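You operate a simulated robot arm through the tools that you are given. There is no shell and no other tool. Be economical: measure what you need, move in short steps, check, and stop when the job is done.

Carry out the task below with a simulated robot arm. There is one attempt and no reset: what you move stays moved.

TASK
Get the dock's table lamp shining with the dimmer at 100.
Fine: shut the guard and plug into the dimmer before you switch on.
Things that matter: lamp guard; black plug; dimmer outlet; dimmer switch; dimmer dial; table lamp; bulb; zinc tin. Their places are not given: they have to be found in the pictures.

It is judged by the outcome, as a careful person would: the job done as asked, and still so three seconds after it is handed in. It fails if anything else is knocked over, pushed out of place, dropped, spilled or broken.

THE ROBOT
A 7-joint arm with a two-finger parallel gripper, fixed in place. Base frame: the origin is at the foot of the arm, x ahead of it, y to its left, z up; the work surface is at about z = 0. Lengths are in m, angles in degrees, forces in N, time in s.
With the tool pointing down near the work surface it reaches from about 0.24 to 0.62 m from the base axis. Its first joint turns from -66.0 to 66.0 degrees. Payload 2.6 kg.
Tool frame: the origin (TCP) lies between the finger pads and is the grasp point; the fingertips stand 0.03 m ahead of it; z points along the fingers, y is the line along which they close. The gripper opens to 0.094 m. The fingers are 0.028 m wide and 0.01 m thick; the gripper's body (0.05 by 0.096 m) begins 0.055 m behind the TCP.
Orientation is told as [roll, pitch, yaw] about the base's x, y, z axes, in that order, counted from this pose: with the fingers straight down and closing along the base's y, the tool's x points along the base's -x, its y along +y and its z along -z.

THE INTERFACE
- The arm moves only by the tool jog_arm. Its argument "increments" is a list of rows, each a list of 7 numbers: the finger opening in cm, from 0 to 9.4, then the shift along the base's x, y, z in cm, then the turn, a rotation vector about the base's x, y, z in degrees. In form: [[hand, tx, ty, tz, ax, ay, az], ...]. A call has 1 to 8 rows; each row shifts and turns the commanded pose from where the row before left it. A row lasts 0.2 s, in which the tool goes at most 0.05 m and 8.6 degrees; a call with a longer step from one row to the next is refused whole, and so is a gripper value outside its range. A pose out of reach is approached as far as the arm can. The call stops where the force on the tool passes 70 N (or 10 N more than at its start, if that is more) or the arm is blocked; 0.2 s more then pass. The fingers move at their own pace (about 0.072 m/s each) and stop on an object; they squeeze with about 25 N. The grip force told is the motor's: it shows also when the fingers shut on nothing. Time passes only in rows, and 0.2 s behind the last, so rows that do not move let the fingers close. It gives the time, the measured TCP pose, the force on the tool (base axes), the opening and the grip force at its end, in the units of the frame above (readings bear some noise).
- Cameras (640 x 400 px; columns grow to the right, rows downward): "scene" is fixed at [0.0346, 0.4326, 0.5623]; the picture's right is [-0.77, -0.64, 0.00], its down [-0.38, 0.45, -0.81] and it looks along [0.52, -0.62, -0.59] (base axes); focal length 247 px, centre (320, 200). "wrist" rides on the gripper at [-0.037, 0, -0.058] in the tool frame; the picture's right is [0.00, -1.00, 0.00], its down [0.97, 0.00, -0.24] and it looks along [0.24, 0.00, 0.97] (tool axes); focal length 218 px, centre (320, 200).
- get_image(camera): a new picture of that camera. No time passes.
- point_at(camera, pixels): for up to 12 pixels [column, row] of the newest picture of that camera ("zoom" is the newest enlarged one), the place [x, y, z] in the base frame of the surface seen there, good to about 0.003 m. No time passes.
- zoom(camera, box): a new picture of the part [left, top, right, bottom] of that camera's present view, enlarged. No time passes.
- finish_job(): hands the job in; it is judged then, once.

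Work in short steps. Measure before you move; look again where a grasp or a placing could have gone wrong, and mend it. You have 80 turns and 34 pictures in all, the two below and enlarged ones among them. Open the gripper and draw the arm clear of the work before you hand the job in, unless the task says otherwise; then end with one line.

The tools are called after "Emit:" as a command line: name --pt "numbers of a row" for each row, then --argument value for the rest, lists and objects as JSON in quotes. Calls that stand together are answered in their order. jog_arm: Moves the arm, as the interface text tells. Its arguments: {"type":"object","properties":{"increments":{"type":"array","items":{"type":"array","items":{"type":"number"}}}},"required":["increments"]} The other tools are called the same way: get_image (camera) takes a picture; point_at (camera, pixels) gives the place of the surface under pixels of a picture; zoom (camera, box) takes an enlarged picture of a part of a camera's view; finish_job () hands the job in.

At the start:

```text
clock: 0.0
position: [0.3151, -0.1769, 0.4116]
ee_rot: [0.0, 0.1, 0.0]
force: [-0.8, -0.6, 0.6]
opening: 0.0935
grip_force: 0.0
```

scene: 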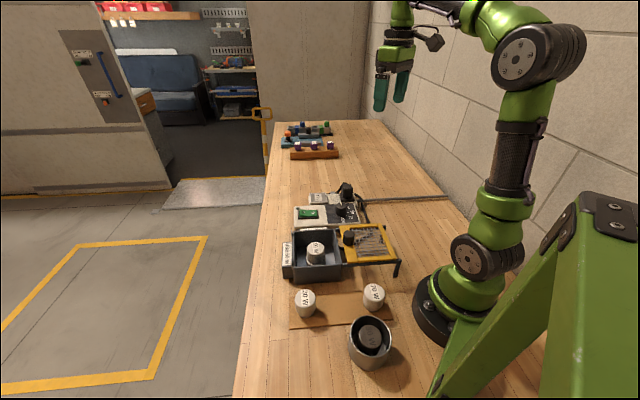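
wrist: 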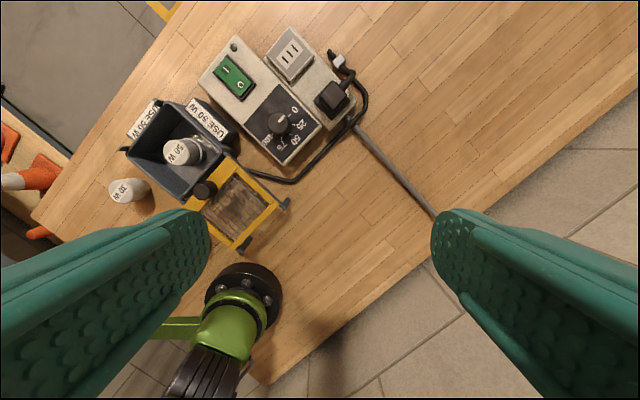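

The pictures show a lamp box near scene (315,250), with the dimmer board behind it at (330,210) and bulbs in front. I zoom in to read the labels.

Emit:
zoom --camera "scene" --box '[260, 170, 420, 270]'

Emit:
zoom --camera "scene" --box '[260, 270, 420, 370]'

Emit:
zoom --camera "wrist" --box '[190, 20, 370, 170]'

Emit:
zoom --camera "wrist" --box '[90, 80, 310, 260]'

```text
4.00 times, centred on (340, 220) of scene
```

zoom: 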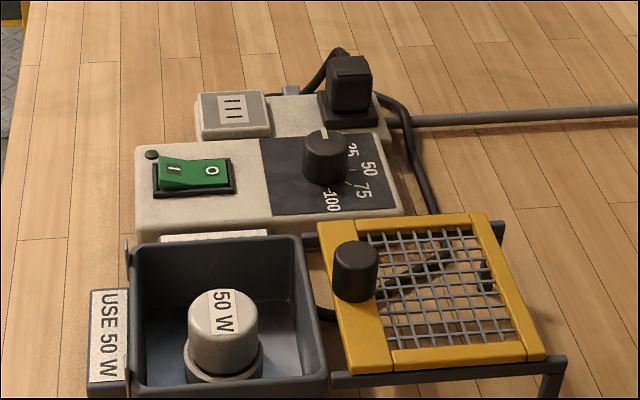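

```text
4.00 times, centred on (340, 320) of scene
```

zoom: 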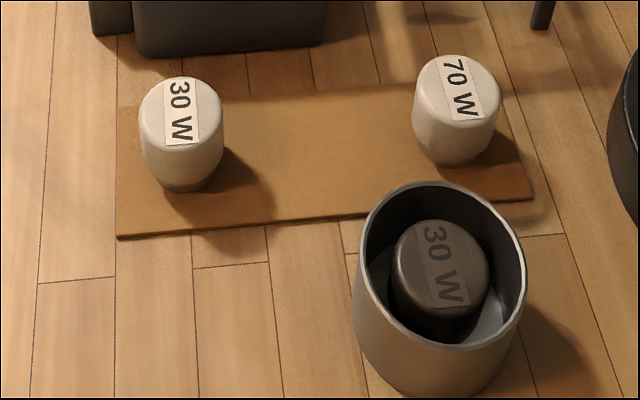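

```text
2.67 times, centred on (280, 95) of wrist
```

zoom: 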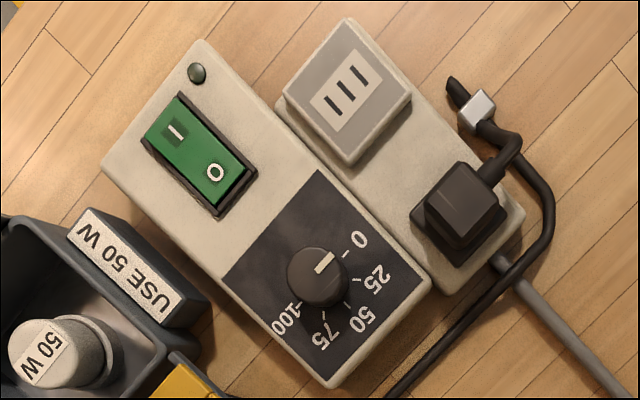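

```text
2.22 times, centred on (200, 170) of wrist
```

zoom: 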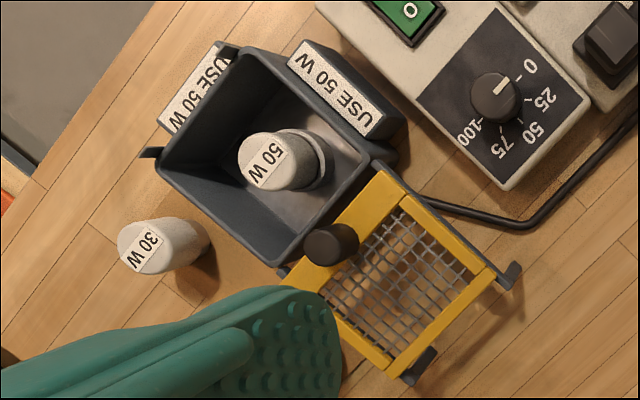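

The lamp asks for 50 W and already holds a 50 W bulb. The guard is a yellow slide on rails, the plug is parked beside an empty outlet, the dial is at 0 and the rocker is off. I measure the main points.

Emit:
zoom --camera "scene" --box '[260, 170, 420, 270]'

Emit:
point_at --camera "zoom" --pixels '[[355, 250], [350, 290], [325, 140], [325, 165], [175, 170], [212, 172], [232, 105], [349, 68], [349, 95], [225, 300], [145, 150], [390, 205]]'

Emit:
point_at --camera "zoom" --pixels '[[325, 230], [390, 362], [540, 350], [487, 220], [130, 250], [300, 245], [320, 385], [140, 385], [505, 230], [555, 375], [335, 375], [240, 345]]'

Emit:
point_at --camera "wrist" --pixels '[[290, 53], [283, 40], [298, 66], [332, 97], [325, 85], [347, 100], [280, 124], [233, 76], [204, 190], [185, 152], [270, 205], [235, 255]]'

```text
4.00 times, centred on (340, 220) of scene
```

zoom: 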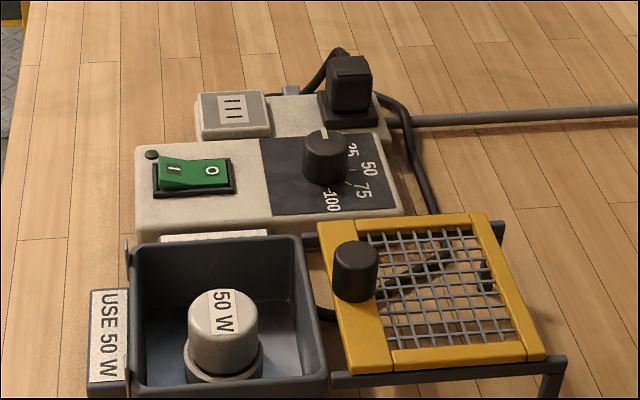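

```text
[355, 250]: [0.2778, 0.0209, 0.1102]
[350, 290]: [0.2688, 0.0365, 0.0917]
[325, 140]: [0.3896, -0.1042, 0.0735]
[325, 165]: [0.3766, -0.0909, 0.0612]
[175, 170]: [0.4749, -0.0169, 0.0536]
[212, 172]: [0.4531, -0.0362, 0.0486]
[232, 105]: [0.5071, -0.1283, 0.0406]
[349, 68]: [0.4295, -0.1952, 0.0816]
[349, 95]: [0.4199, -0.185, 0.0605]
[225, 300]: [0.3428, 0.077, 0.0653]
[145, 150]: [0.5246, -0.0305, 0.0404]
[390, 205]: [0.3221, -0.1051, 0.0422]
```

```text
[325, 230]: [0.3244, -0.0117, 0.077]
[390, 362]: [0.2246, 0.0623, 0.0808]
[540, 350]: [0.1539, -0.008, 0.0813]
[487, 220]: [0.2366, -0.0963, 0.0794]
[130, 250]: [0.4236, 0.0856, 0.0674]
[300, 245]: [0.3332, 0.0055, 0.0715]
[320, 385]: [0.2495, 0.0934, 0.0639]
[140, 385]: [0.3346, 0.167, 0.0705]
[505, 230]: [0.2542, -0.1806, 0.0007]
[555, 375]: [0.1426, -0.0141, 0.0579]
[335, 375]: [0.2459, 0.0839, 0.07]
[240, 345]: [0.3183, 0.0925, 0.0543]
```

```text
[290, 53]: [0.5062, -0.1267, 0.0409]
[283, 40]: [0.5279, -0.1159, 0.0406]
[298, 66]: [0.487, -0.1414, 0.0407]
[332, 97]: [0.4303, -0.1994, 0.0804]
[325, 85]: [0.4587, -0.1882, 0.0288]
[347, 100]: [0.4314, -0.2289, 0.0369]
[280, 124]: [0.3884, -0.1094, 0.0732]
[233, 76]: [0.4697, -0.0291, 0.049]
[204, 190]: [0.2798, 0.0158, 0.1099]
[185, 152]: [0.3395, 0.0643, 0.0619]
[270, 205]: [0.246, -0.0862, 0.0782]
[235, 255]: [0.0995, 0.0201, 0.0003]
```

u = (0.75, 0.66) is the board's long axis and the direction the guard closes. I move above the guard knob at about (0.279, 0.017, top 0.11), turning the fingers to close along u.

Emit:
jog_arm --pt "9.0 -0.6 3.23 -3.5 0 0 -8.08" --pt "8 -0.6 3.23 -3.5 0 0 -8.08" --pt "7 -0.6 3.23 -3.5 0 0 -8.08" --pt "7 -0.6 3.23 -3.5 0 0 -8.08" --pt "7 -0.6 3.23 -3.5 0 0 -8.08" --pt "7 -0.6 3.23 -3.5 0 0 -8.08" --pt "7 0 0 0 0 0 0"

Emit:
get_image --camera "wrist"

```text
clock: 1.6
position: [0.2782, 0.0177, 0.202]
ee_rot: [0.0, 0.0, -48.5]
force: [0.2, 0.3, 0.3]
opening: 0.0699
grip_force: 0.0
```

```text
26 pictures are left
```

wrist: 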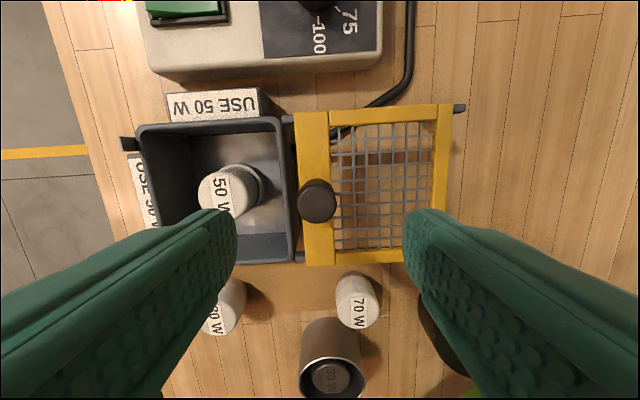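

The view is square to the box and the knob is at column 317, so it is centred between the fingers. I check the bulb height against the guard, then descend and grip.

Emit:
point_at --camera "wrist" --pixels '[[215, 193], [235, 190], [318, 195], [310, 160], [350, 113], [145, 128], [280, 122], [128, 143], [288, 118], [292, 190], [322, 260]]'

Emit:
jog_arm --pt "7 0 0 -4 0 0 0" --pt "7 0 0 -4 0 0 0" --pt "7 0 0 -0.6 0 0 0" --pt "1.5 0 0 0 0 0 0" --pt "1.5 0 0 0 0 0 0" --pt "1.5 0 0 0 0 0 0"

```text
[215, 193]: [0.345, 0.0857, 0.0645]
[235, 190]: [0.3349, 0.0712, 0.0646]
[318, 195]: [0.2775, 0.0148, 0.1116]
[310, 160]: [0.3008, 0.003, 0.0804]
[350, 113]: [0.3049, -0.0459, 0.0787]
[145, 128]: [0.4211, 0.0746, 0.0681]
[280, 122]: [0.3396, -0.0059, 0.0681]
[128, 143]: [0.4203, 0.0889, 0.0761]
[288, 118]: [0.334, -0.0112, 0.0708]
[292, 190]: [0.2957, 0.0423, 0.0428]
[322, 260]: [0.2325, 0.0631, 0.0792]
```

```text
clock: 3.0
position: [0.2772, 0.0173, 0.1153]
ee_rot: [-0.1, -0.1, -48.4]
force: [2.7, -1.3, -8.3]
opening: 0.0289
grip_force: 45.2
```

The knob is gripped (opening 0.029). I slide it along u for about 10 cm.

Emit:
jog_arm --pt "1.5 0.75 0.66 0 0 0 0" --pt "1.5 1.5 1.325 0 0 0 0" --pt "1.5 1.5 1.325 0 0 0 0" --pt "1.5 1.5 1.325 0 0 0 0" --pt "1.5 1.5 1.325 0 0 0 0" --pt "1.5 0.75 0.66 0 0 0 0"

Emit:
get_image --camera "wrist"

```text
clock: 4.4
position: [0.3509, 0.0874, 0.1143]
ee_rot: [-0.2, 0.8, -48.5]
force: [-28.2, 27.4, 5.8]
opening: 0.029
grip_force: 44.8
```

```text
25 pictures are left
```

wrist: 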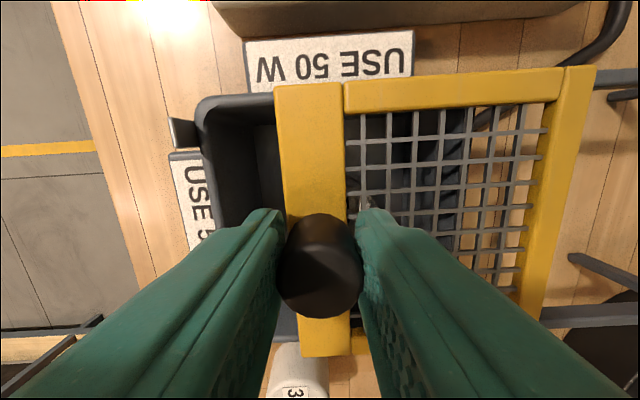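

There is a side force of 39 N along +v, so the rail runs a little more toward +y than I assumed. I relieve it sideways and continue at about 44.5°.

Emit:
jog_arm --pt "1.5 -0.2 0.23 0 0 0 0" --pt "1.5 0 0 0 0 0 0"

```text
clock: 5.0
position: [0.3512, 0.0869, 0.1145]
ee_rot: [-0.1, 0.4, -48.6]
force: [-17.7, 19.2, -4.6]
opening: 0.0288
grip_force: 45.0
```

The lateral force fell to about 26 N with no change in position. I relieve the rest.

Emit:
jog_arm --pt "1.5 -0.35 0.39 0 0 0 0" --pt "1.5 0 0 0 0 0 0"

```text
clock: 5.6
position: [0.3483, 0.0853, 0.1135]
ee_rot: [-0.1, -0.2, -48.7]
force: [3.5, -2.9, -25.3]
opening: 0.029
grip_force: 44.4
```

The side force is gone, and the travel direction works out at about 43.7°. I lower slightly to ease the vertical pull and keep sliding.

Emit:
jog_arm --pt "1.5 0 0 -0.15 0 0 0" --pt "1.5 0.72 0.69 0 0 0 0" --pt "1.5 0.72 0.69 0 0 0 0" --pt "1.5 0 0 0 0 0 0"

Emit:
get_image --camera "wrist"

```text
clock: 6.6
position: [0.3656, 0.1005, 0.1135]
ee_rot: [0.0, -0.3, -48.4]
force: [13.7, -13.6, -10.1]
opening: 0.029
grip_force: 45.2
```

```text
24 pictures are left
```

wrist: 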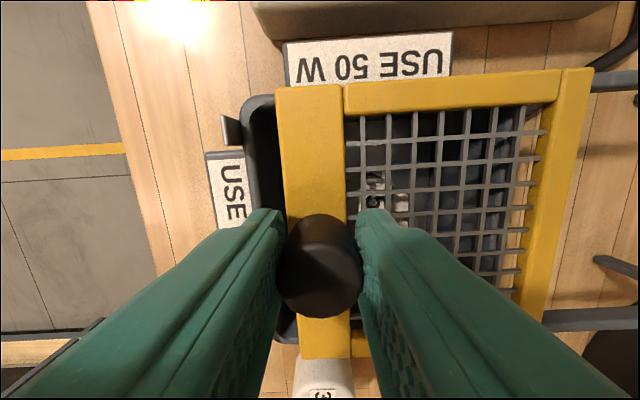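

About 2 cm remains to the end stop (lid edge at column 277, stop near 235). I keep going until blocked.

Emit:
jog_arm --pt "1.5 0.87 0.44 0 0 0 0" --pt "1.5 0.73 0.68 0 0 0 0" --pt "1.5 0.37 0.34 0 0 0 0" --pt "1.5 0 0 0 0 0 0"

Emit:
get_image --camera "wrist"

```text
clock: 7.8
position: [0.3793, 0.1148, 0.1133]
ee_rot: [-0.9, 0.3, -49.0]
force: [-9.3, -5.8, 6.4]
opening: 0.0294
grip_force: 44.8
stopped in row 4: the force on the tool passed its limit (the readings are from after the stop); the commanded pose is now the measured one
```

```text
23 pictures are left
```

wrist: 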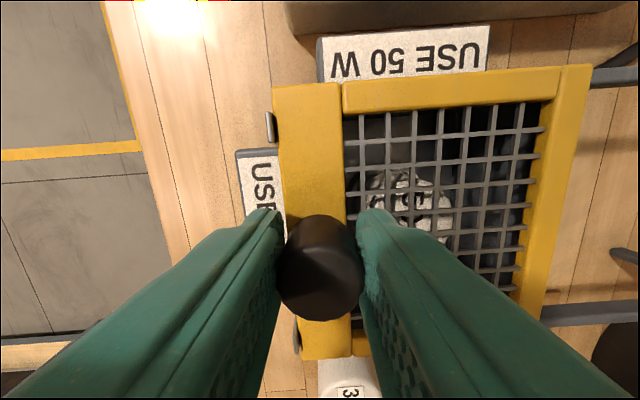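

The lid is against its stop, so the guard is shut. I release, rise and move above the plug at about (0.430, -0.197).

Emit:
jog_arm --pt "6 0 0 0 0 0 0" --pt "6 0 0 0 0 0 0" --pt "6 0 0 4.5 0 0 0" --pt "6 0 0 4.5 0 0 0" --pt "6 0 0 4.5 0 0 0"

Emit:
jog_arm --pt "6 0.74 -4.45 0 0 0 0" --pt "6 0.74 -4.45 0 0 0 0" --pt "6 0.74 -4.45 0 0 0 0" --pt "6 0.74 -4.45 0 0 0 0" --pt "6 0.74 -4.45 0 0 0 0" --pt "6 0.74 -4.45 0 0 0 0" --pt "6 0.74 -4.45 0 0 0 0" --pt "6 0 0 0 0 0 0"

Emit:
get_image --camera "wrist"

Emit:
zoom --camera "scene" --box '[260, 170, 420, 270]'

```text
clock: 9.0
position: [0.379, 0.114, 0.2457]
ee_rot: [-0.9, 0.4, -49.0]
force: [-0.5, 0.3, 0.5]
opening: 0.0599
grip_force: 0.1
```

```text
clock: 10.8
position: [0.4335, -0.1994, 0.2494]
ee_rot: [-0.8, 0.4, -49.0]
force: [0.2, -1.0, 0.1]
opening: 0.0596
grip_force: 0.0
```

```text
22 pictures are left
```

wrist: 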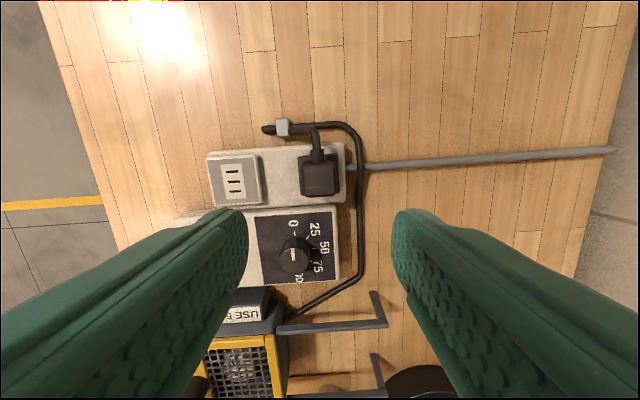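

```text
4.00 times, centred on (340, 220) of scene
```

zoom: 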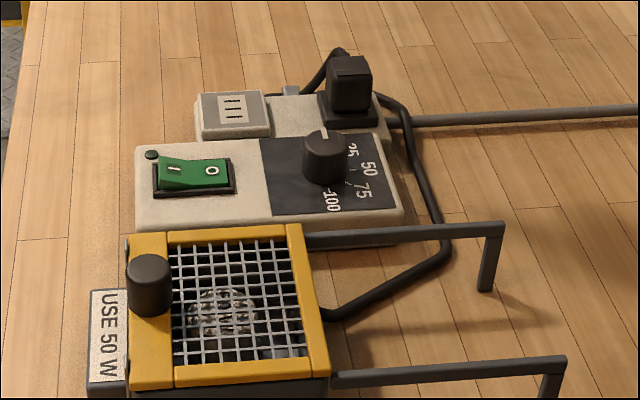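

The guard covers the lamp. I zoom on the plug and outlet to measure them.

Emit:
zoom --camera "wrist" --box '[200, 110, 360, 210]'

Emit:
point_at --camera "zoom" --pixels '[[412, 230], [412, 325], [550, 230], [550, 325], [480, 280], [480, 205], [133, 290], [133, 250], [133, 320], [45, 190], [45, 380], [230, 190]]'

Emit:
point_at --camera "zoom" --pixels '[[230, 370], [400, 200], [405, 350], [560, 350], [560, 200], [420, 260], [540, 260], [330, 200], [465, 130], [330, 70], [395, 250], [133, 260]]'

```text
4.00 times, centred on (280, 160) of wrist
```

zoom: 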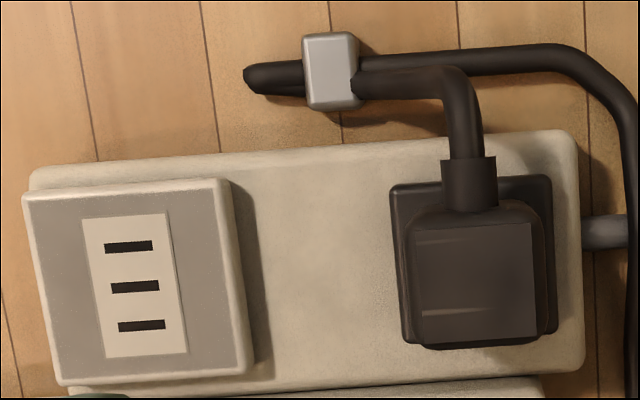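

```text
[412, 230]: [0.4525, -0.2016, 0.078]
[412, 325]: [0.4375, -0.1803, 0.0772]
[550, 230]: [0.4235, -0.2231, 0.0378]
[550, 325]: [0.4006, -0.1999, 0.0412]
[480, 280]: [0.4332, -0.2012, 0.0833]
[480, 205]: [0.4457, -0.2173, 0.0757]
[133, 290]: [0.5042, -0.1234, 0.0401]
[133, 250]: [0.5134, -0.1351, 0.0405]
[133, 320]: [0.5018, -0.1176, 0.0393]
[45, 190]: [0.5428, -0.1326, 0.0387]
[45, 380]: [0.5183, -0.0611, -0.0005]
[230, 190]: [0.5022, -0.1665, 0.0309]
```

```text
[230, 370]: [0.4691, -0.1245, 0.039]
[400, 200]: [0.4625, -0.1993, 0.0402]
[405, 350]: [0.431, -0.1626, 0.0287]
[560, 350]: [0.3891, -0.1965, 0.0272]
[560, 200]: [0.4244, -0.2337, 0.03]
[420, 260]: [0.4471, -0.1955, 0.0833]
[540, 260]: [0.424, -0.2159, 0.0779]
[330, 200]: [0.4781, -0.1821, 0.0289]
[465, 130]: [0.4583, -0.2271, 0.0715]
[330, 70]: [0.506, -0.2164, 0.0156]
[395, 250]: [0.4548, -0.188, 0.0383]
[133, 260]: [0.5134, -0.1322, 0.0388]
```

The board axis is nearer 45°, and the plug top centre is about (0.434, -0.199, 0.083). I turn +4°, level the tool and descend toward it.

Emit:
jog_arm --pt "6 0 0 -4 0.8 -0.4 4.0" --pt "6 0 0 -4 0 0 0" --pt "6 0 0 -2.5 0 0 0" --pt "6 0 0 0 0 0 0"

Emit:
get_image --camera "wrist"

Emit:
point_at --camera "wrist" --pixels '[[320, 200], [320, 240]]'

```text
clock: 11.8
position: [0.431, -0.1976, 0.143]
ee_rot: [0.0, 0.6, -45.1]
force: [0.3, -0.2, 0.2]
opening: 0.0602
grip_force: 0.1
```

```text
19 pictures are left
```

wrist: 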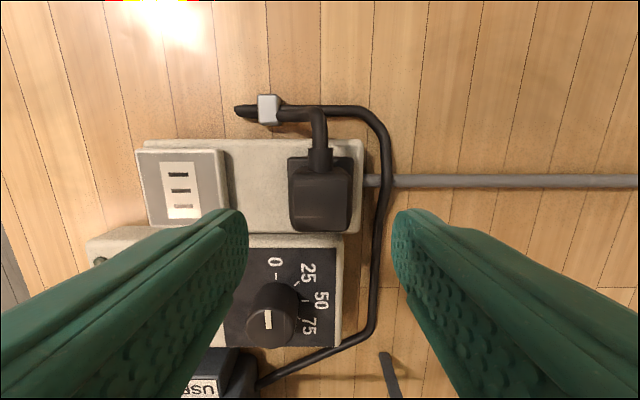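

```text
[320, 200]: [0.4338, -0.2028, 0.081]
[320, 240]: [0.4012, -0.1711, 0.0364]
```

The plug is centred at column 320. I nudge toward (0.434, -0.200), descend to TCP z 0.076 and grip.

Emit:
jog_arm --pt "6 0.3 -0.25 -3.5 0 -0.5 0" --pt "6 0 0 -3.2 0 0 0" --pt "6 0 0 0 0 0 0" --pt "2 0 0 0 0 0 0" --pt "2 0 0 0 0 0 0" --pt "2 0 0 0 0 0 0"

```text
clock: 13.2
position: [0.4323, -0.2006, 0.0768]
ee_rot: [0.5, 0.3, -45.0]
force: [0.2, -1.9, -1.7]
opening: 0.0416
grip_force: 24.7
```

Let the grip settle, then pull up gently.

Emit:
jog_arm --pt "2 0 0 0 0 0 0" --pt "2 0 0 0 0 0 0"

```text
clock: 13.8
position: [0.4335, -0.1997, 0.0765]
ee_rot: [0.4, 0.4, -45.1]
force: [-0.4, -3.4, -4.2]
opening: 0.042
grip_force: 25.2
```

Emit:
jog_arm --pt "1 0 0 0.7 0 0 0" --pt "1 0 0 0.7 0 0 0" --pt "1 0 0 1 0 0 0" --pt "1 0 0 1.3 0 0 0" --pt "1 0 0 1.3 0 0 0" --pt "1 0 0 0 0 0 0"

Emit:
get_image --camera "wrist"

Emit:
zoom --camera "scene" --box '[260, 150, 420, 250]'

```text
clock: 15.2
position: [0.4341, -0.1992, 0.1248]
ee_rot: [0.5, 0.4, -44.9]
force: [-0.1, 0.6, -0.4]
opening: 0.042
grip_force: 25.1
```

```text
18 pictures are left
```

wrist: 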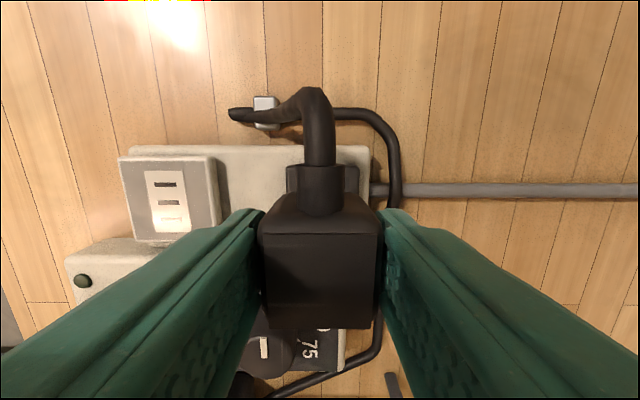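

```text
4.00 times, centred on (340, 200) of scene
```

zoom: 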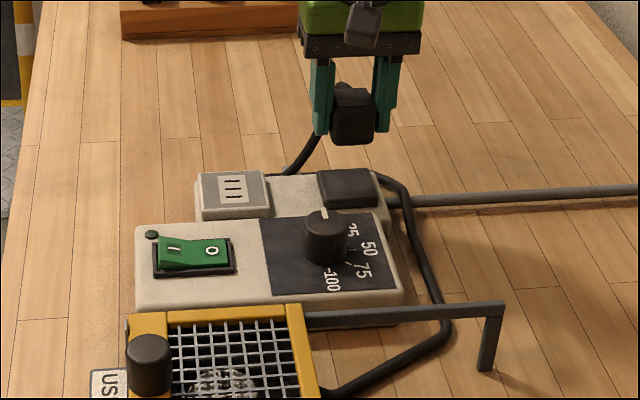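

The plug is out; it had been on a blank black park pad. I measure the pad and outlet corners to get the plug shift between them.

Emit:
point_at --camera "zoom" --pixels '[[319, 173], [367, 171], [377, 203], [327, 206], [348, 188], [204, 176], [261, 173], [269, 207], [206, 209], [232, 188], [232, 181], [234, 198]]'

Emit:
zoom --camera "wrist" --box '[100, 140, 260, 240]'

Emit:
point_at --camera "zoom" --pixels '[[275, 250], [275, 180], [285, 320], [92, 75], [455, 65], [475, 370], [140, 400]]'

```text
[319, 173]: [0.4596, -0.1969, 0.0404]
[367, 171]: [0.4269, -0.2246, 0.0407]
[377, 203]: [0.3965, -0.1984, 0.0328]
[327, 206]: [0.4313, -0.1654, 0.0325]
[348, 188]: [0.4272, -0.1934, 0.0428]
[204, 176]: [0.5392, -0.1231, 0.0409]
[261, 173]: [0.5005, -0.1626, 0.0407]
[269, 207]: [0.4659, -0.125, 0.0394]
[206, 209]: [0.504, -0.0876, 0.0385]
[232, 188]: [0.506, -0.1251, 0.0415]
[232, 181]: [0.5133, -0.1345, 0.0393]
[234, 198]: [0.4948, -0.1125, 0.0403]
```

```text
4.00 times, centred on (180, 190) of wrist
```

zoom: 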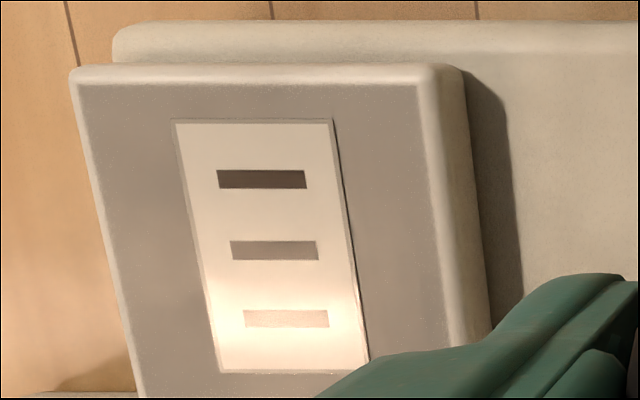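

```text
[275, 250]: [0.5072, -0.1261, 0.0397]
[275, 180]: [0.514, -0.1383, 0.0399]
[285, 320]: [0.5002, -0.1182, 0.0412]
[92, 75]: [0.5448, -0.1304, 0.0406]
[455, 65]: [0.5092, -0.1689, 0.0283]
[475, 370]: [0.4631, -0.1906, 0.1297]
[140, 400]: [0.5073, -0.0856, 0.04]
```

The outlet centre is about (0.506, -0.126) and the plug must shift about 0.103 along u (45°). I carry it over at height and look.

Emit:
jog_arm --pt "1 0 0 1.0 -0.4 -0.4 0" --pt "1 2.4 2.4 0 0 0 0" --pt "1 2.4 2.4 0 0 0 0" --pt "1 2.42 2.45 0 0 0 0" --pt "1 0 0 0 0 0 0" --pt "1 0 0 0 0 0 0"

Emit:
zoom --camera "scene" --box '[270, 140, 390, 215]'

Emit:
get_image --camera "wrist"

```text
clock: 16.6
position: [0.5073, -0.1293, 0.1371]
ee_rot: [0.4, -0.2, -45.0]
force: [0.7, -0.6, -1.9]
opening: 0.0419
grip_force: 25.1
```

```text
5.33 times, centred on (330, 178) of scene
```

zoom: 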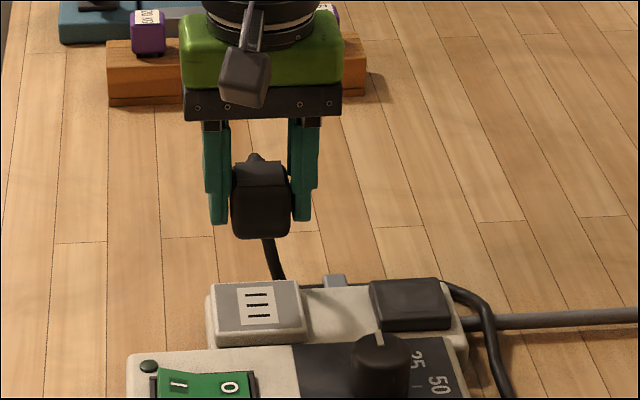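

```text
14 pictures are left
```

wrist: 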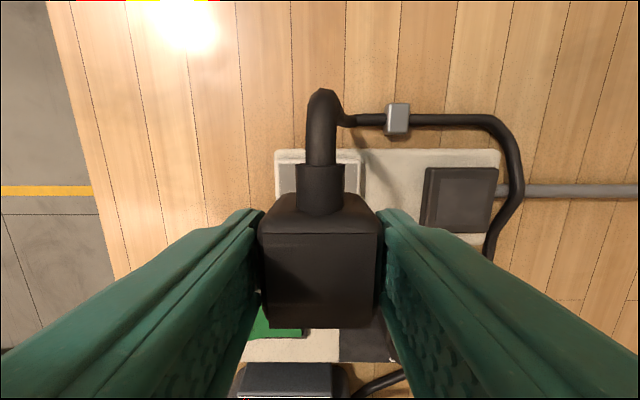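

The plug is above the outlet. I remeasure the pad and slots in this sharper zoom before lowering.

Emit:
point_at --camera "scene" --pixels '[[318, 197]]'

Emit:
zoom --camera "scene" --box '[300, 185, 364, 225]'

Emit:
point_at --camera "zoom" --pixels '[[170, 98], [130, 60], [145, 135], [170, 60], [175, 97], [178, 135], [200, 90], [165, 110], [395, 65], [550, 60], [570, 120], [410, 125]]'

```text
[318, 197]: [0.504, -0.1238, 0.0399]
```

```text
10.00 times, centred on (332, 205) of scene
```

zoom: 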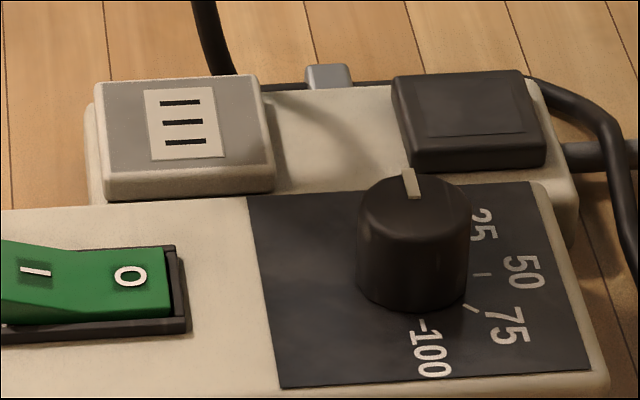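

```text
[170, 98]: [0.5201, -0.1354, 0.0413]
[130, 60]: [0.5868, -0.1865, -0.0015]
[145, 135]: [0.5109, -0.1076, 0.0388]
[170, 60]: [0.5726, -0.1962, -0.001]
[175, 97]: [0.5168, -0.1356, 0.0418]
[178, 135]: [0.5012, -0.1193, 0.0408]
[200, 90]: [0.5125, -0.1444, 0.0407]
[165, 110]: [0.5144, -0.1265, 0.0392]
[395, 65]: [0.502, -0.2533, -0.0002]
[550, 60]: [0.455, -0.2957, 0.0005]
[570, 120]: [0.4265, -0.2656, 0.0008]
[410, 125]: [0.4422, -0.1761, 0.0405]
```

Emit:
point_at --camera "zoom" --pixels '[[180, 102], [182, 122], [185, 142], [478, 106], [425, 82], [524, 77], [534, 129], [428, 135], [400, 80], [520, 73], [540, 142], [410, 148]]'

```text
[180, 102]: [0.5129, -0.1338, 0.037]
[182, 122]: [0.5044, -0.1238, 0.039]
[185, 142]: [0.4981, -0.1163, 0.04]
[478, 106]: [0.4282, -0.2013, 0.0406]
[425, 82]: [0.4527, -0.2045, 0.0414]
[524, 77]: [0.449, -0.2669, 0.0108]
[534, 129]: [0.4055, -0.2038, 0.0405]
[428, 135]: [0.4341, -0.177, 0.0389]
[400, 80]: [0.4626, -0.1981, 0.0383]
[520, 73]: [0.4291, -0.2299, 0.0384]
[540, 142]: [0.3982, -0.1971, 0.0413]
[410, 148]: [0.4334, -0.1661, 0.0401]
```

Target TCP is about (0.507, -0.1266), seated at z of about 0.0765. I lower most of the way, then check.

Emit:
jog_arm --pt "1 0 0.22 -2 0 0 0" --pt "1 0 0 -2 0 0 0" --pt "1 0 0 -0.8 0 0 0" --pt "1 0 0 0 0 0 0"

Emit:
zoom --camera "scene" --box '[270, 155, 390, 230]'

```text
clock: 17.6
position: [0.5063, -0.1246, 0.0878]
ee_rot: [0.4, -0.2, -45.1]
force: [-0.3, -1.1, -0.6]
opening: 0.0416
grip_force: 24.9
```

```text
5.33 times, centred on (330, 192) of scene
```

zoom: 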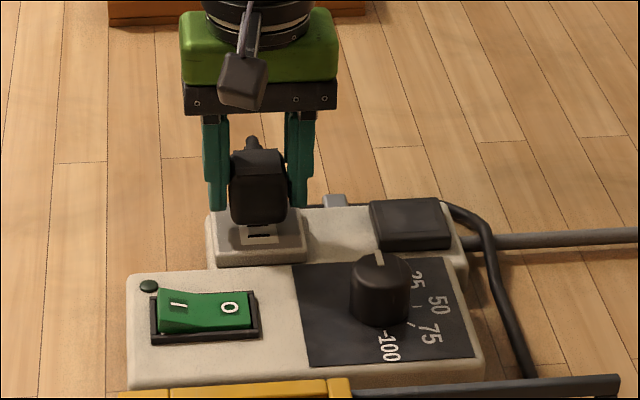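

The plug is hovering about 1 cm over the slots. I nudge it 1 mm and press down in small steps.

Emit:
jog_arm --pt "1 0.07 -0.1 -0.4 0 0 0" --pt "1 0 0 -0.3 0 0 0" --pt "1 0 0 -0.3 0 0 0" --pt "1 0 0 -0.2 0 0 0" --pt "1 0 0 0 0 0 0"

```text
clock: 18.8
position: [0.5077, -0.1262, 0.0771]
ee_rot: [0.5, -0.3, -44.9]
force: [-4.7, 2.6, 9.9]
opening: 0.0419
grip_force: 24.5
```

The upward force is 10 N at z 0.077. I press slightly further to see whether it goes in or stands firm.

Emit:
jog_arm --pt "1 0 0 -0.3 0 0 0" --pt "1 0 0 -0.3 0 0 0" --pt "1 0 0 0 0 0 0"

Emit:
zoom --camera "scene" --box '[290, 170, 370, 220]'

```text
clock: 19.6
position: [0.5077, -0.1264, 0.0708]
ee_rot: [0.6, -0.6, -44.9]
force: [7.5, 1.6, 22.5]
opening: 0.0418
grip_force: 25.1
```

```text
8.00 times, centred on (330, 195) of scene
```

zoom: 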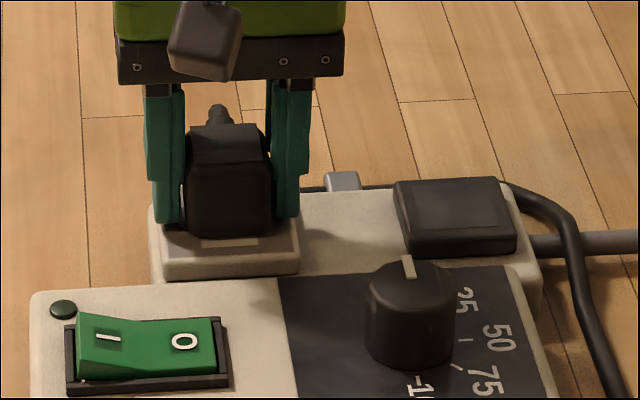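

Emit:
point_at --camera "zoom" --pixels '[[225, 135], [230, 145], [230, 225], [229, 244], [215, 240], [255, 240]]'

Emit:
jog_arm --pt "6.2 0 0 0.3 0 0 0" --pt "6.2 0 0 0 0 0 0" --pt "6.2 0 0 4 0 0 0" --pt "6.2 0 0 4 0 0 0" --pt "6.2 0 0 4 0 0 0" --pt "6.2 0 0 0 0 0 0"

Emit:
get_image --camera "wrist"

```text
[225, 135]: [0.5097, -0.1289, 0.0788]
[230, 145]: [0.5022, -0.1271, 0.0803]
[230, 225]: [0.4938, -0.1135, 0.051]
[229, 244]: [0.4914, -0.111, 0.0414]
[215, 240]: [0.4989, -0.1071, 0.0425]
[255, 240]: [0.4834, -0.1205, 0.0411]
```

```text
clock: 21.0
position: [0.5072, -0.1259, 0.1929]
ee_rot: [0.4, -0.1, -45.0]
force: [0.1, -0.1, -0.6]
opening: 0.0616
grip_force: 0.2
```

```text
10 pictures are left
```

wrist: 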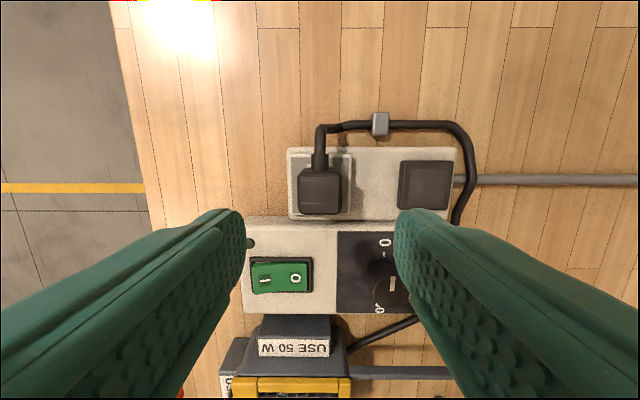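

The plug stands upright in the outlet (top z about 0.08, seated flush). Next I move over the dial, near (0.387, -0.106).

Emit:
jog_arm --pt "6 -4 0.7 0 0 0 0" --pt "6 -4 0.7 0 0 0 0" --pt "6 -4 0.7 0 0 0 0" --pt "6 0 0 0 0 0 0"

Emit:
zoom --camera "wrist" --box '[240, 130, 400, 230]'

```text
clock: 22.0
position: [0.386, -0.1048, 0.194]
ee_rot: [0.3, -0.2, -45.1]
force: [0.0, 0.1, -0.4]
opening: 0.0602
grip_force: 0.1
```

```text
4.00 times, centred on (320, 180) of wrist
```

zoom: 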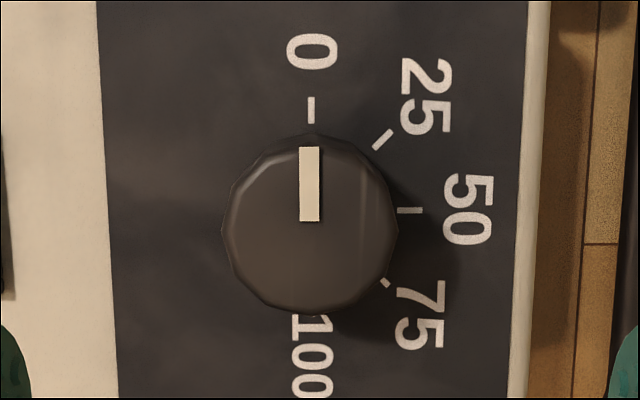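

The dial runs 180° clockwise from 0 to 100. I measure the knob centre and begin turning the hand to +45° so I can do two 90° turns.

Emit:
point_at --camera "zoom" --pixels '[[310, 225], [235, 222], [390, 222], [310, 150], [310, 300], [311, 110], [410, 210]]'

Emit:
jog_arm --pt "5 0 0 -1 0 0 8.5" --pt "5 0 0 -1 0 0 8.5" --pt "5 0 0 -1 0 0 8.5" --pt "5 0 0 -1 0 0 8.5" --pt "5 0 0 0 0 0 8.5" --pt "5 0 0 0 0 0 8.5" --pt "5 0 0 0 0 0 8.5" --pt "5 0 0 0 0 0 8.5"

```text
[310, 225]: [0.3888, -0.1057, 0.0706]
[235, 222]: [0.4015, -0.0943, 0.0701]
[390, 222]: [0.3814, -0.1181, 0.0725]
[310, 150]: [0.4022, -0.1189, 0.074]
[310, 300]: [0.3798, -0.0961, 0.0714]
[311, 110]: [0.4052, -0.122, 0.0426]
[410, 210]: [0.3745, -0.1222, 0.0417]
```

```text
clock: 23.8
position: [0.3865, -0.1057, 0.1528]
ee_rot: [0.4, -0.1, 23.1]
force: [-0.3, -0.8, -0.3]
opening: 0.0499
grip_force: 0.1
```

Knob centre is about (0.3905, -0.1065), diameter about 3.2 cm. I finish the turn to +45°, centre, descend and grip.

Emit:
jog_arm --pt "5.5 0.4 -0.1 0 0 0 7.4" --pt "5.5 0 0 0 0 0 7.4" --pt "5.5 0 0 -2 0 0 7.2" --pt "5.5 0 0 -2.8 0 0 0" --pt "5.5 0 0 -2.3 0 0 0" --pt "2 0 0 0 0 0 0" --pt "2 0 0 0 0 0 0" --pt "2 0 0 0 0 0 0"

```text
clock: 25.6
position: [0.3902, -0.1056, 0.0797]
ee_rot: [0.6, -0.1, 45.0]
force: [-9.6, 5.6, 0.9]
opening: 0.0378
grip_force: 45.0
```

Gripped, with a slight lateral force toward +v. I shift 2 mm that way, then turn clockwise.

Emit:
jog_arm --pt "2 -0.16 0.12 0 0 0 0" --pt "2 0 0 0 0 0 0" --pt "2 0 0 0 0 0 -4" --pt "2 0 0 0 0 0 -8" --pt "2 0 0 0 0 0 -8" --pt "2 0 0 0 0 0 0"

```text
clock: 27.0
position: [0.3897, -0.1048, 0.0818]
ee_rot: [0.2, -0.3, 25.0]
force: [22.4, 0.9, -33.3]
opening: 0.0377
grip_force: 44.5
```

Yaw is following, but the readings show a vertical load. I hold briefly to see whether it is transient.

Emit:
jog_arm --pt "2 0 0 0 0 0 0" --pt "2 0 0 0 0 0 0"

Emit:
zoom --camera "scene" --box '[290, 160, 402, 230]'

```text
clock: 27.6
position: [0.3903, -0.1046, 0.0825]
ee_rot: [0.3, -0.3, 25.0]
force: [22.7, 2.5, -32.9]
opening: 0.0377
grip_force: 45.0
```

```text
5.71 times, centred on (346, 195) of scene
```

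zoom: 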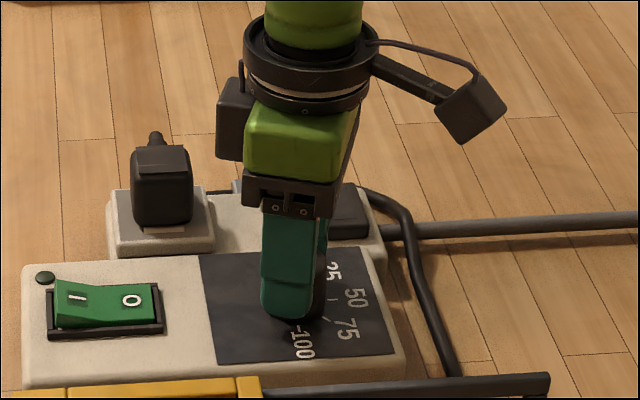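

I release and regrip here to clear the stress, then continue.

Emit:
jog_arm --pt "5.5 0 0 0 0 0 0" --pt "5.5 0 0 0 0 0 0" --pt "5.5 0 0 0 0 0 0"

Emit:
jog_arm --pt "2 0 0 0 0 0 0" --pt "2 0 0 0 0 0 0" --pt "2 0 0 0 0 0 0" --pt "2 0 0 0 0 0 0"

```text
clock: 28.4
position: [0.3891, -0.1051, 0.0832]
ee_rot: [0.3, -0.2, 25.0]
force: [-0.3, -1.2, 0.3]
opening: 0.055
grip_force: 0.1
```

```text
clock: 29.4
position: [0.3893, -0.1056, 0.0829]
ee_rot: [0.3, -0.2, 25.0]
force: [0.7, -1.0, 0.3]
opening: 0.0378
grip_force: 45.6
```

The grip is now unloaded. I continue turning.

Emit:
jog_arm --pt "2 0 0 0 0 0 -5" --pt "2 0 0 0 0 0 -8" --pt "2 0 0 0 0 0 -8" --pt "2 0 0 0 0 0 -8" --pt "2 0 0 0 0 0 -8" --pt "2 0 0 0 0 0 -8" --pt "2 0 0 0 0 0 0"

```text
clock: 31.0
position: [0.3896, -0.1049, 0.082]
ee_rot: [0.3, -0.3, -20.0]
force: [17.0, 0.6, -16.2]
opening: 0.0376
grip_force: 44.9
```

Emit:
jog_arm --pt "2 0 0 0 0 0 -5" --pt "2 0 0 0 0 0 -8" --pt "2 0 0 0 0 0 -8" --pt "2 0 0 0 0 0 -8" --pt "2 0 0 0 0 0 -6" --pt "2 0 0 0 0 0 0"

Emit:
jog_arm --pt "5.5 0 0 0 0 0 0" --pt "5.5 0 0 0 0 0 0" --pt "5.5 0 0 4 0 0 0" --pt "5.5 0 0 4 0 0 0" --pt "5.5 0 0 0 0 0 0"

Emit:
get_image --camera "wrist"

```text
clock: 32.4
position: [0.3894, -0.1035, 0.0827]
ee_rot: [0.4, -0.3, -55.0]
force: [26.1, 4.7, -8.5]
opening: 0.0375
grip_force: 45.8
```

```text
clock: 33.6
position: [0.3911, -0.1044, 0.1627]
ee_rot: [0.5, -0.2, -54.9]
force: [1.1, -0.3, -0.3]
opening: 0.0549
grip_force: 0.1
```

```text
7 pictures are left
```

wrist: 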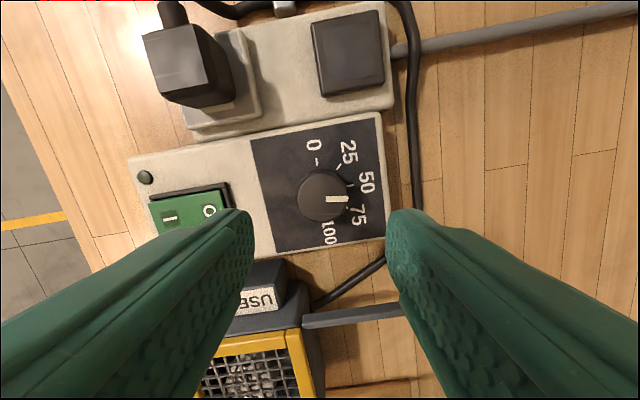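

The pointer has moved about 100° with no slip, leaving about 80°. I turn the open hand back +85° above the knob.

Emit:
jog_arm --pt "5.5 0 -0.1 0 0 0 8.5" --pt "5.5 0 0 0 0 0 8.5" --pt "5.5 0 0 0 0 0 8.5" --pt "5.5 0 0 0 0 0 8.5" --pt "5.5 0 0 0 0 0 8.5" --pt "5.5 0 0 0 0 0 8.5" --pt "5.5 0 0 0 0 0 8.5" --pt "5.5 0 0 0 0 0 8.5"

Emit:
jog_arm --pt "5.5 0 0 -2 0 0 8.5" --pt "5.5 0 0 -3 0 0 8.5" --pt "5.5 0 0 -3 0 0 0" --pt "5.5 0 0 0 0 0 0" --pt "2 0 0 0 0 0 0" --pt "2 0 0 0 0 0 0" --pt "2 0 0 0 0 0 0"

```text
clock: 35.4
position: [0.3899, -0.1054, 0.1614]
ee_rot: [0.5, -0.2, 13.3]
force: [0.0, 1.0, 0.2]
opening: 0.055
grip_force: 0.1
```

```text
clock: 37.0
position: [0.3889, -0.1055, 0.0817]
ee_rot: [0.5, -0.2, 30.1]
force: [-5.3, 5.3, -3.4]
opening: 0.0375
grip_force: 45.1
```

Gripped at yaw 30°. I turn about -80° in two stages.

Emit:
jog_arm --pt "2 0 0 0 0 0 -5" --pt "2 0 0 0 0 0 -8" --pt "2 0 0 0 0 0 -8" --pt "2 0 0 0 0 0 -8" --pt "2 0 0 0 0 0 -8" --pt "2 0 0 0 0 0 -8" --pt "2 0 0 0 0 0 0"

Emit:
jog_arm --pt "2 0 0 0 0 0 -5" --pt "2 0 0 0 0 0 -8" --pt "2 0 0 0 0 0 -8" --pt "2 0 0 0 0 0 -8" --pt "2 0 0 0 0 0 -6" --pt "2 0 0 0 0 0 0"

Emit:
jog_arm --pt "5.5 0 0 0 0 0 0" --pt "5.5 0 0 0 0 0 0" --pt "5.5 0 0 4 0 0 0" --pt "5.5 0 0 4 0 0 0" --pt "5.5 0 0 0 0 0 0"

Emit:
zoom --camera "wrist" --box '[220, 100, 420, 225]'

```text
clock: 38.6
position: [0.39, -0.105, 0.0824]
ee_rot: [0.5, 0.1, -15.1]
force: [-21.0, 17.3, 23.3]
opening: 0.0376
grip_force: 44.7
```

```text
clock: 40.0
position: [0.3903, -0.1038, 0.0827]
ee_rot: [0.5, -0.2, -49.9]
force: [4.3, 21.9, 1.7]
opening: 0.0373
grip_force: 44.6
```

```text
clock: 41.2
position: [0.3863, -0.1049, 0.1639]
ee_rot: [0.5, -0.2, -49.9]
force: [0.2, 0.3, 0.3]
opening: 0.0551
grip_force: 0.0
```

```text
3.20 times, centred on (320, 162) of wrist
```

zoom: 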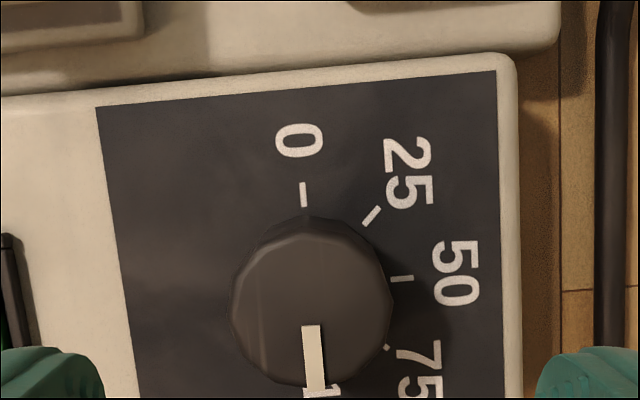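

The pointer is on 100 (within about 1°). Next I close the fingers and go above the "I" half of the rocker, about (0.476, -0.016, 0.053).

Emit:
jog_arm --pt "0 3 2.95 0 -0.5 0 4.9" --pt "0 3 2.95 0 0 0 0" --pt "0 2.95 2.95 0 0 0 0" --pt "0 0 0 -3 0 0 0" --pt "0 0 0 0 0 0 0"

Emit:
zoom --camera "scene" --box '[260, 150, 388, 230]'

Emit:
point_at --camera "zoom" --pixels '[[180, 310], [215, 310], [250, 312], [265, 308], [165, 300]]'

```text
clock: 42.4
position: [0.4787, -0.0149, 0.1327]
ee_rot: [0.1, -0.5, -45.0]
force: [-0.1, -0.2, 0.7]
opening: 0.0
grip_force: 24.7
```

```text
5.00 times, centred on (324, 190) of scene
```

zoom: 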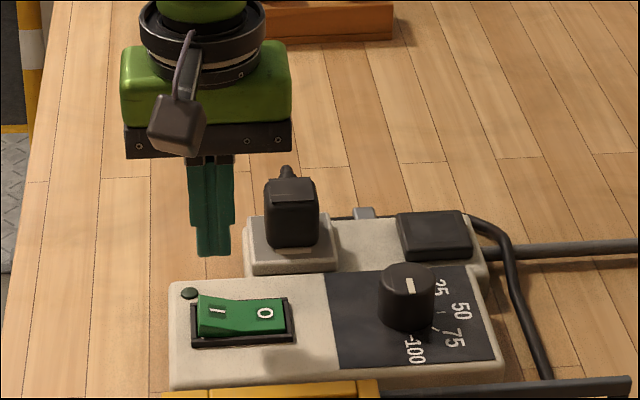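

```text
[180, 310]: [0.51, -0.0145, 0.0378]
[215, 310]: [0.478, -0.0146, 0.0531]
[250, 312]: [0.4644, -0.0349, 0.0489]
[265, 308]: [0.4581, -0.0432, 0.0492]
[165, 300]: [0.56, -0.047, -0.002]
```

The I half is right under the closed fingers. I lower and press in small steps, watching the force.

Emit:
jog_arm --pt "0 -0.14 -0.16 -2.5 0 0.4 0" --pt "0 0 0 -2.0 0 0 0" --pt "0 0 0 -0.5 0 0 0" --pt "0 0 0 -0.4 0 0 0" --pt "0 0 0 -0.4 0 0 0"

```text
clock: 43.6
position: [0.4792, -0.0189, 0.0823]
ee_rot: [0.2, -0.5, -45.4]
force: [-4.2, 1.1, 8.3]
opening: 0.0
grip_force: 25.2
stopped in row 5: the force on the tool passed its limit (the readings are from after the stop); the commanded pose is now the measured one
```

The press stopped on the force limit. I lift and look at the rocker and lamp.

Emit:
jog_arm --pt "0 0 0 2 0 0 0" --pt "0 0 0 3 0 0 0" --pt "0 0 0 0 0 0 0"

Emit:
zoom --camera "scene" --box '[260, 175, 388, 255]'

```text
clock: 44.4
position: [0.4784, -0.0189, 0.1297]
ee_rot: [0.3, -0.4, -45.3]
force: [-1.2, 0.0, 0.3]
opening: 0.0
grip_force: 24.9
```

```text
5.00 times, centred on (324, 215) of scene
```

zoom: 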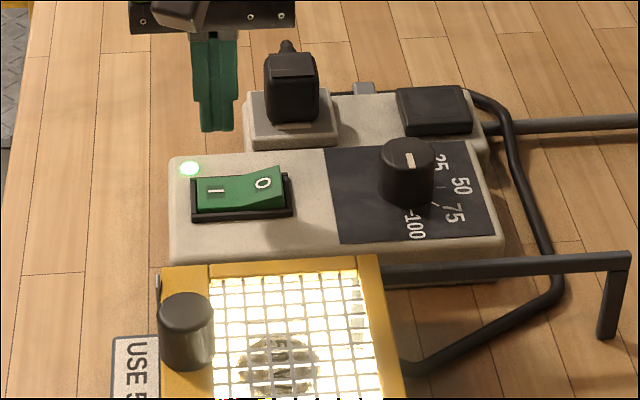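

The rocker is on, the LED is green and the lamp shines. I open the hand, draw up and clear, and take a last look.

Emit:
jog_arm --pt "4 0 0 4.5 0 0 0" --pt "6 0 0 4.5 0 0 0" --pt "6 0 0 4.5 0 0 0" --pt "6 -3 -3 2 0 0 0" --pt "6 -3 -3 2 0 0 0" --pt "6 -3 -3 2 0 0 0" --pt "6 -3 -3 0 0 0 0" --pt "6 0 0 0 0 0 0"

Emit:
get_image --camera "scene"

Emit:
get_image --camera "wrist"

```text
clock: 46.2
position: [0.358, -0.1385, 0.3262]
ee_rot: [0.2, -0.4, -45.3]
force: [0.4, 0.5, 0.6]
opening: 0.0598
grip_force: 0.1
```

```text
3 pictures are left
```

scene: 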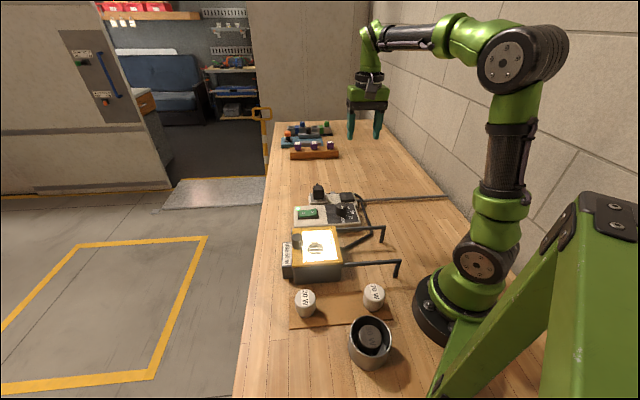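

```text
2 pictures are left
```

wrist: 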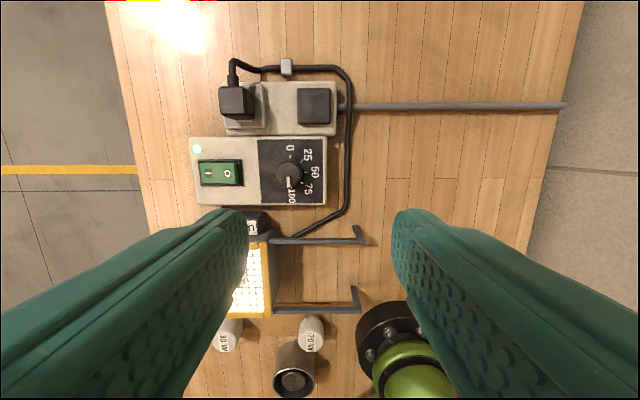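

The guard is shut, the plug is seated, the dial is at 100, the switch is on and the lamp is lit. Nothing else has moved and the arm is clear, so I hand it in.

Emit:
finish_job

```text
The job is handed in.
```

The table lamp is shining with the dimmer at 100; I shut the guard and plugged into the dimmer outlet before switching on.
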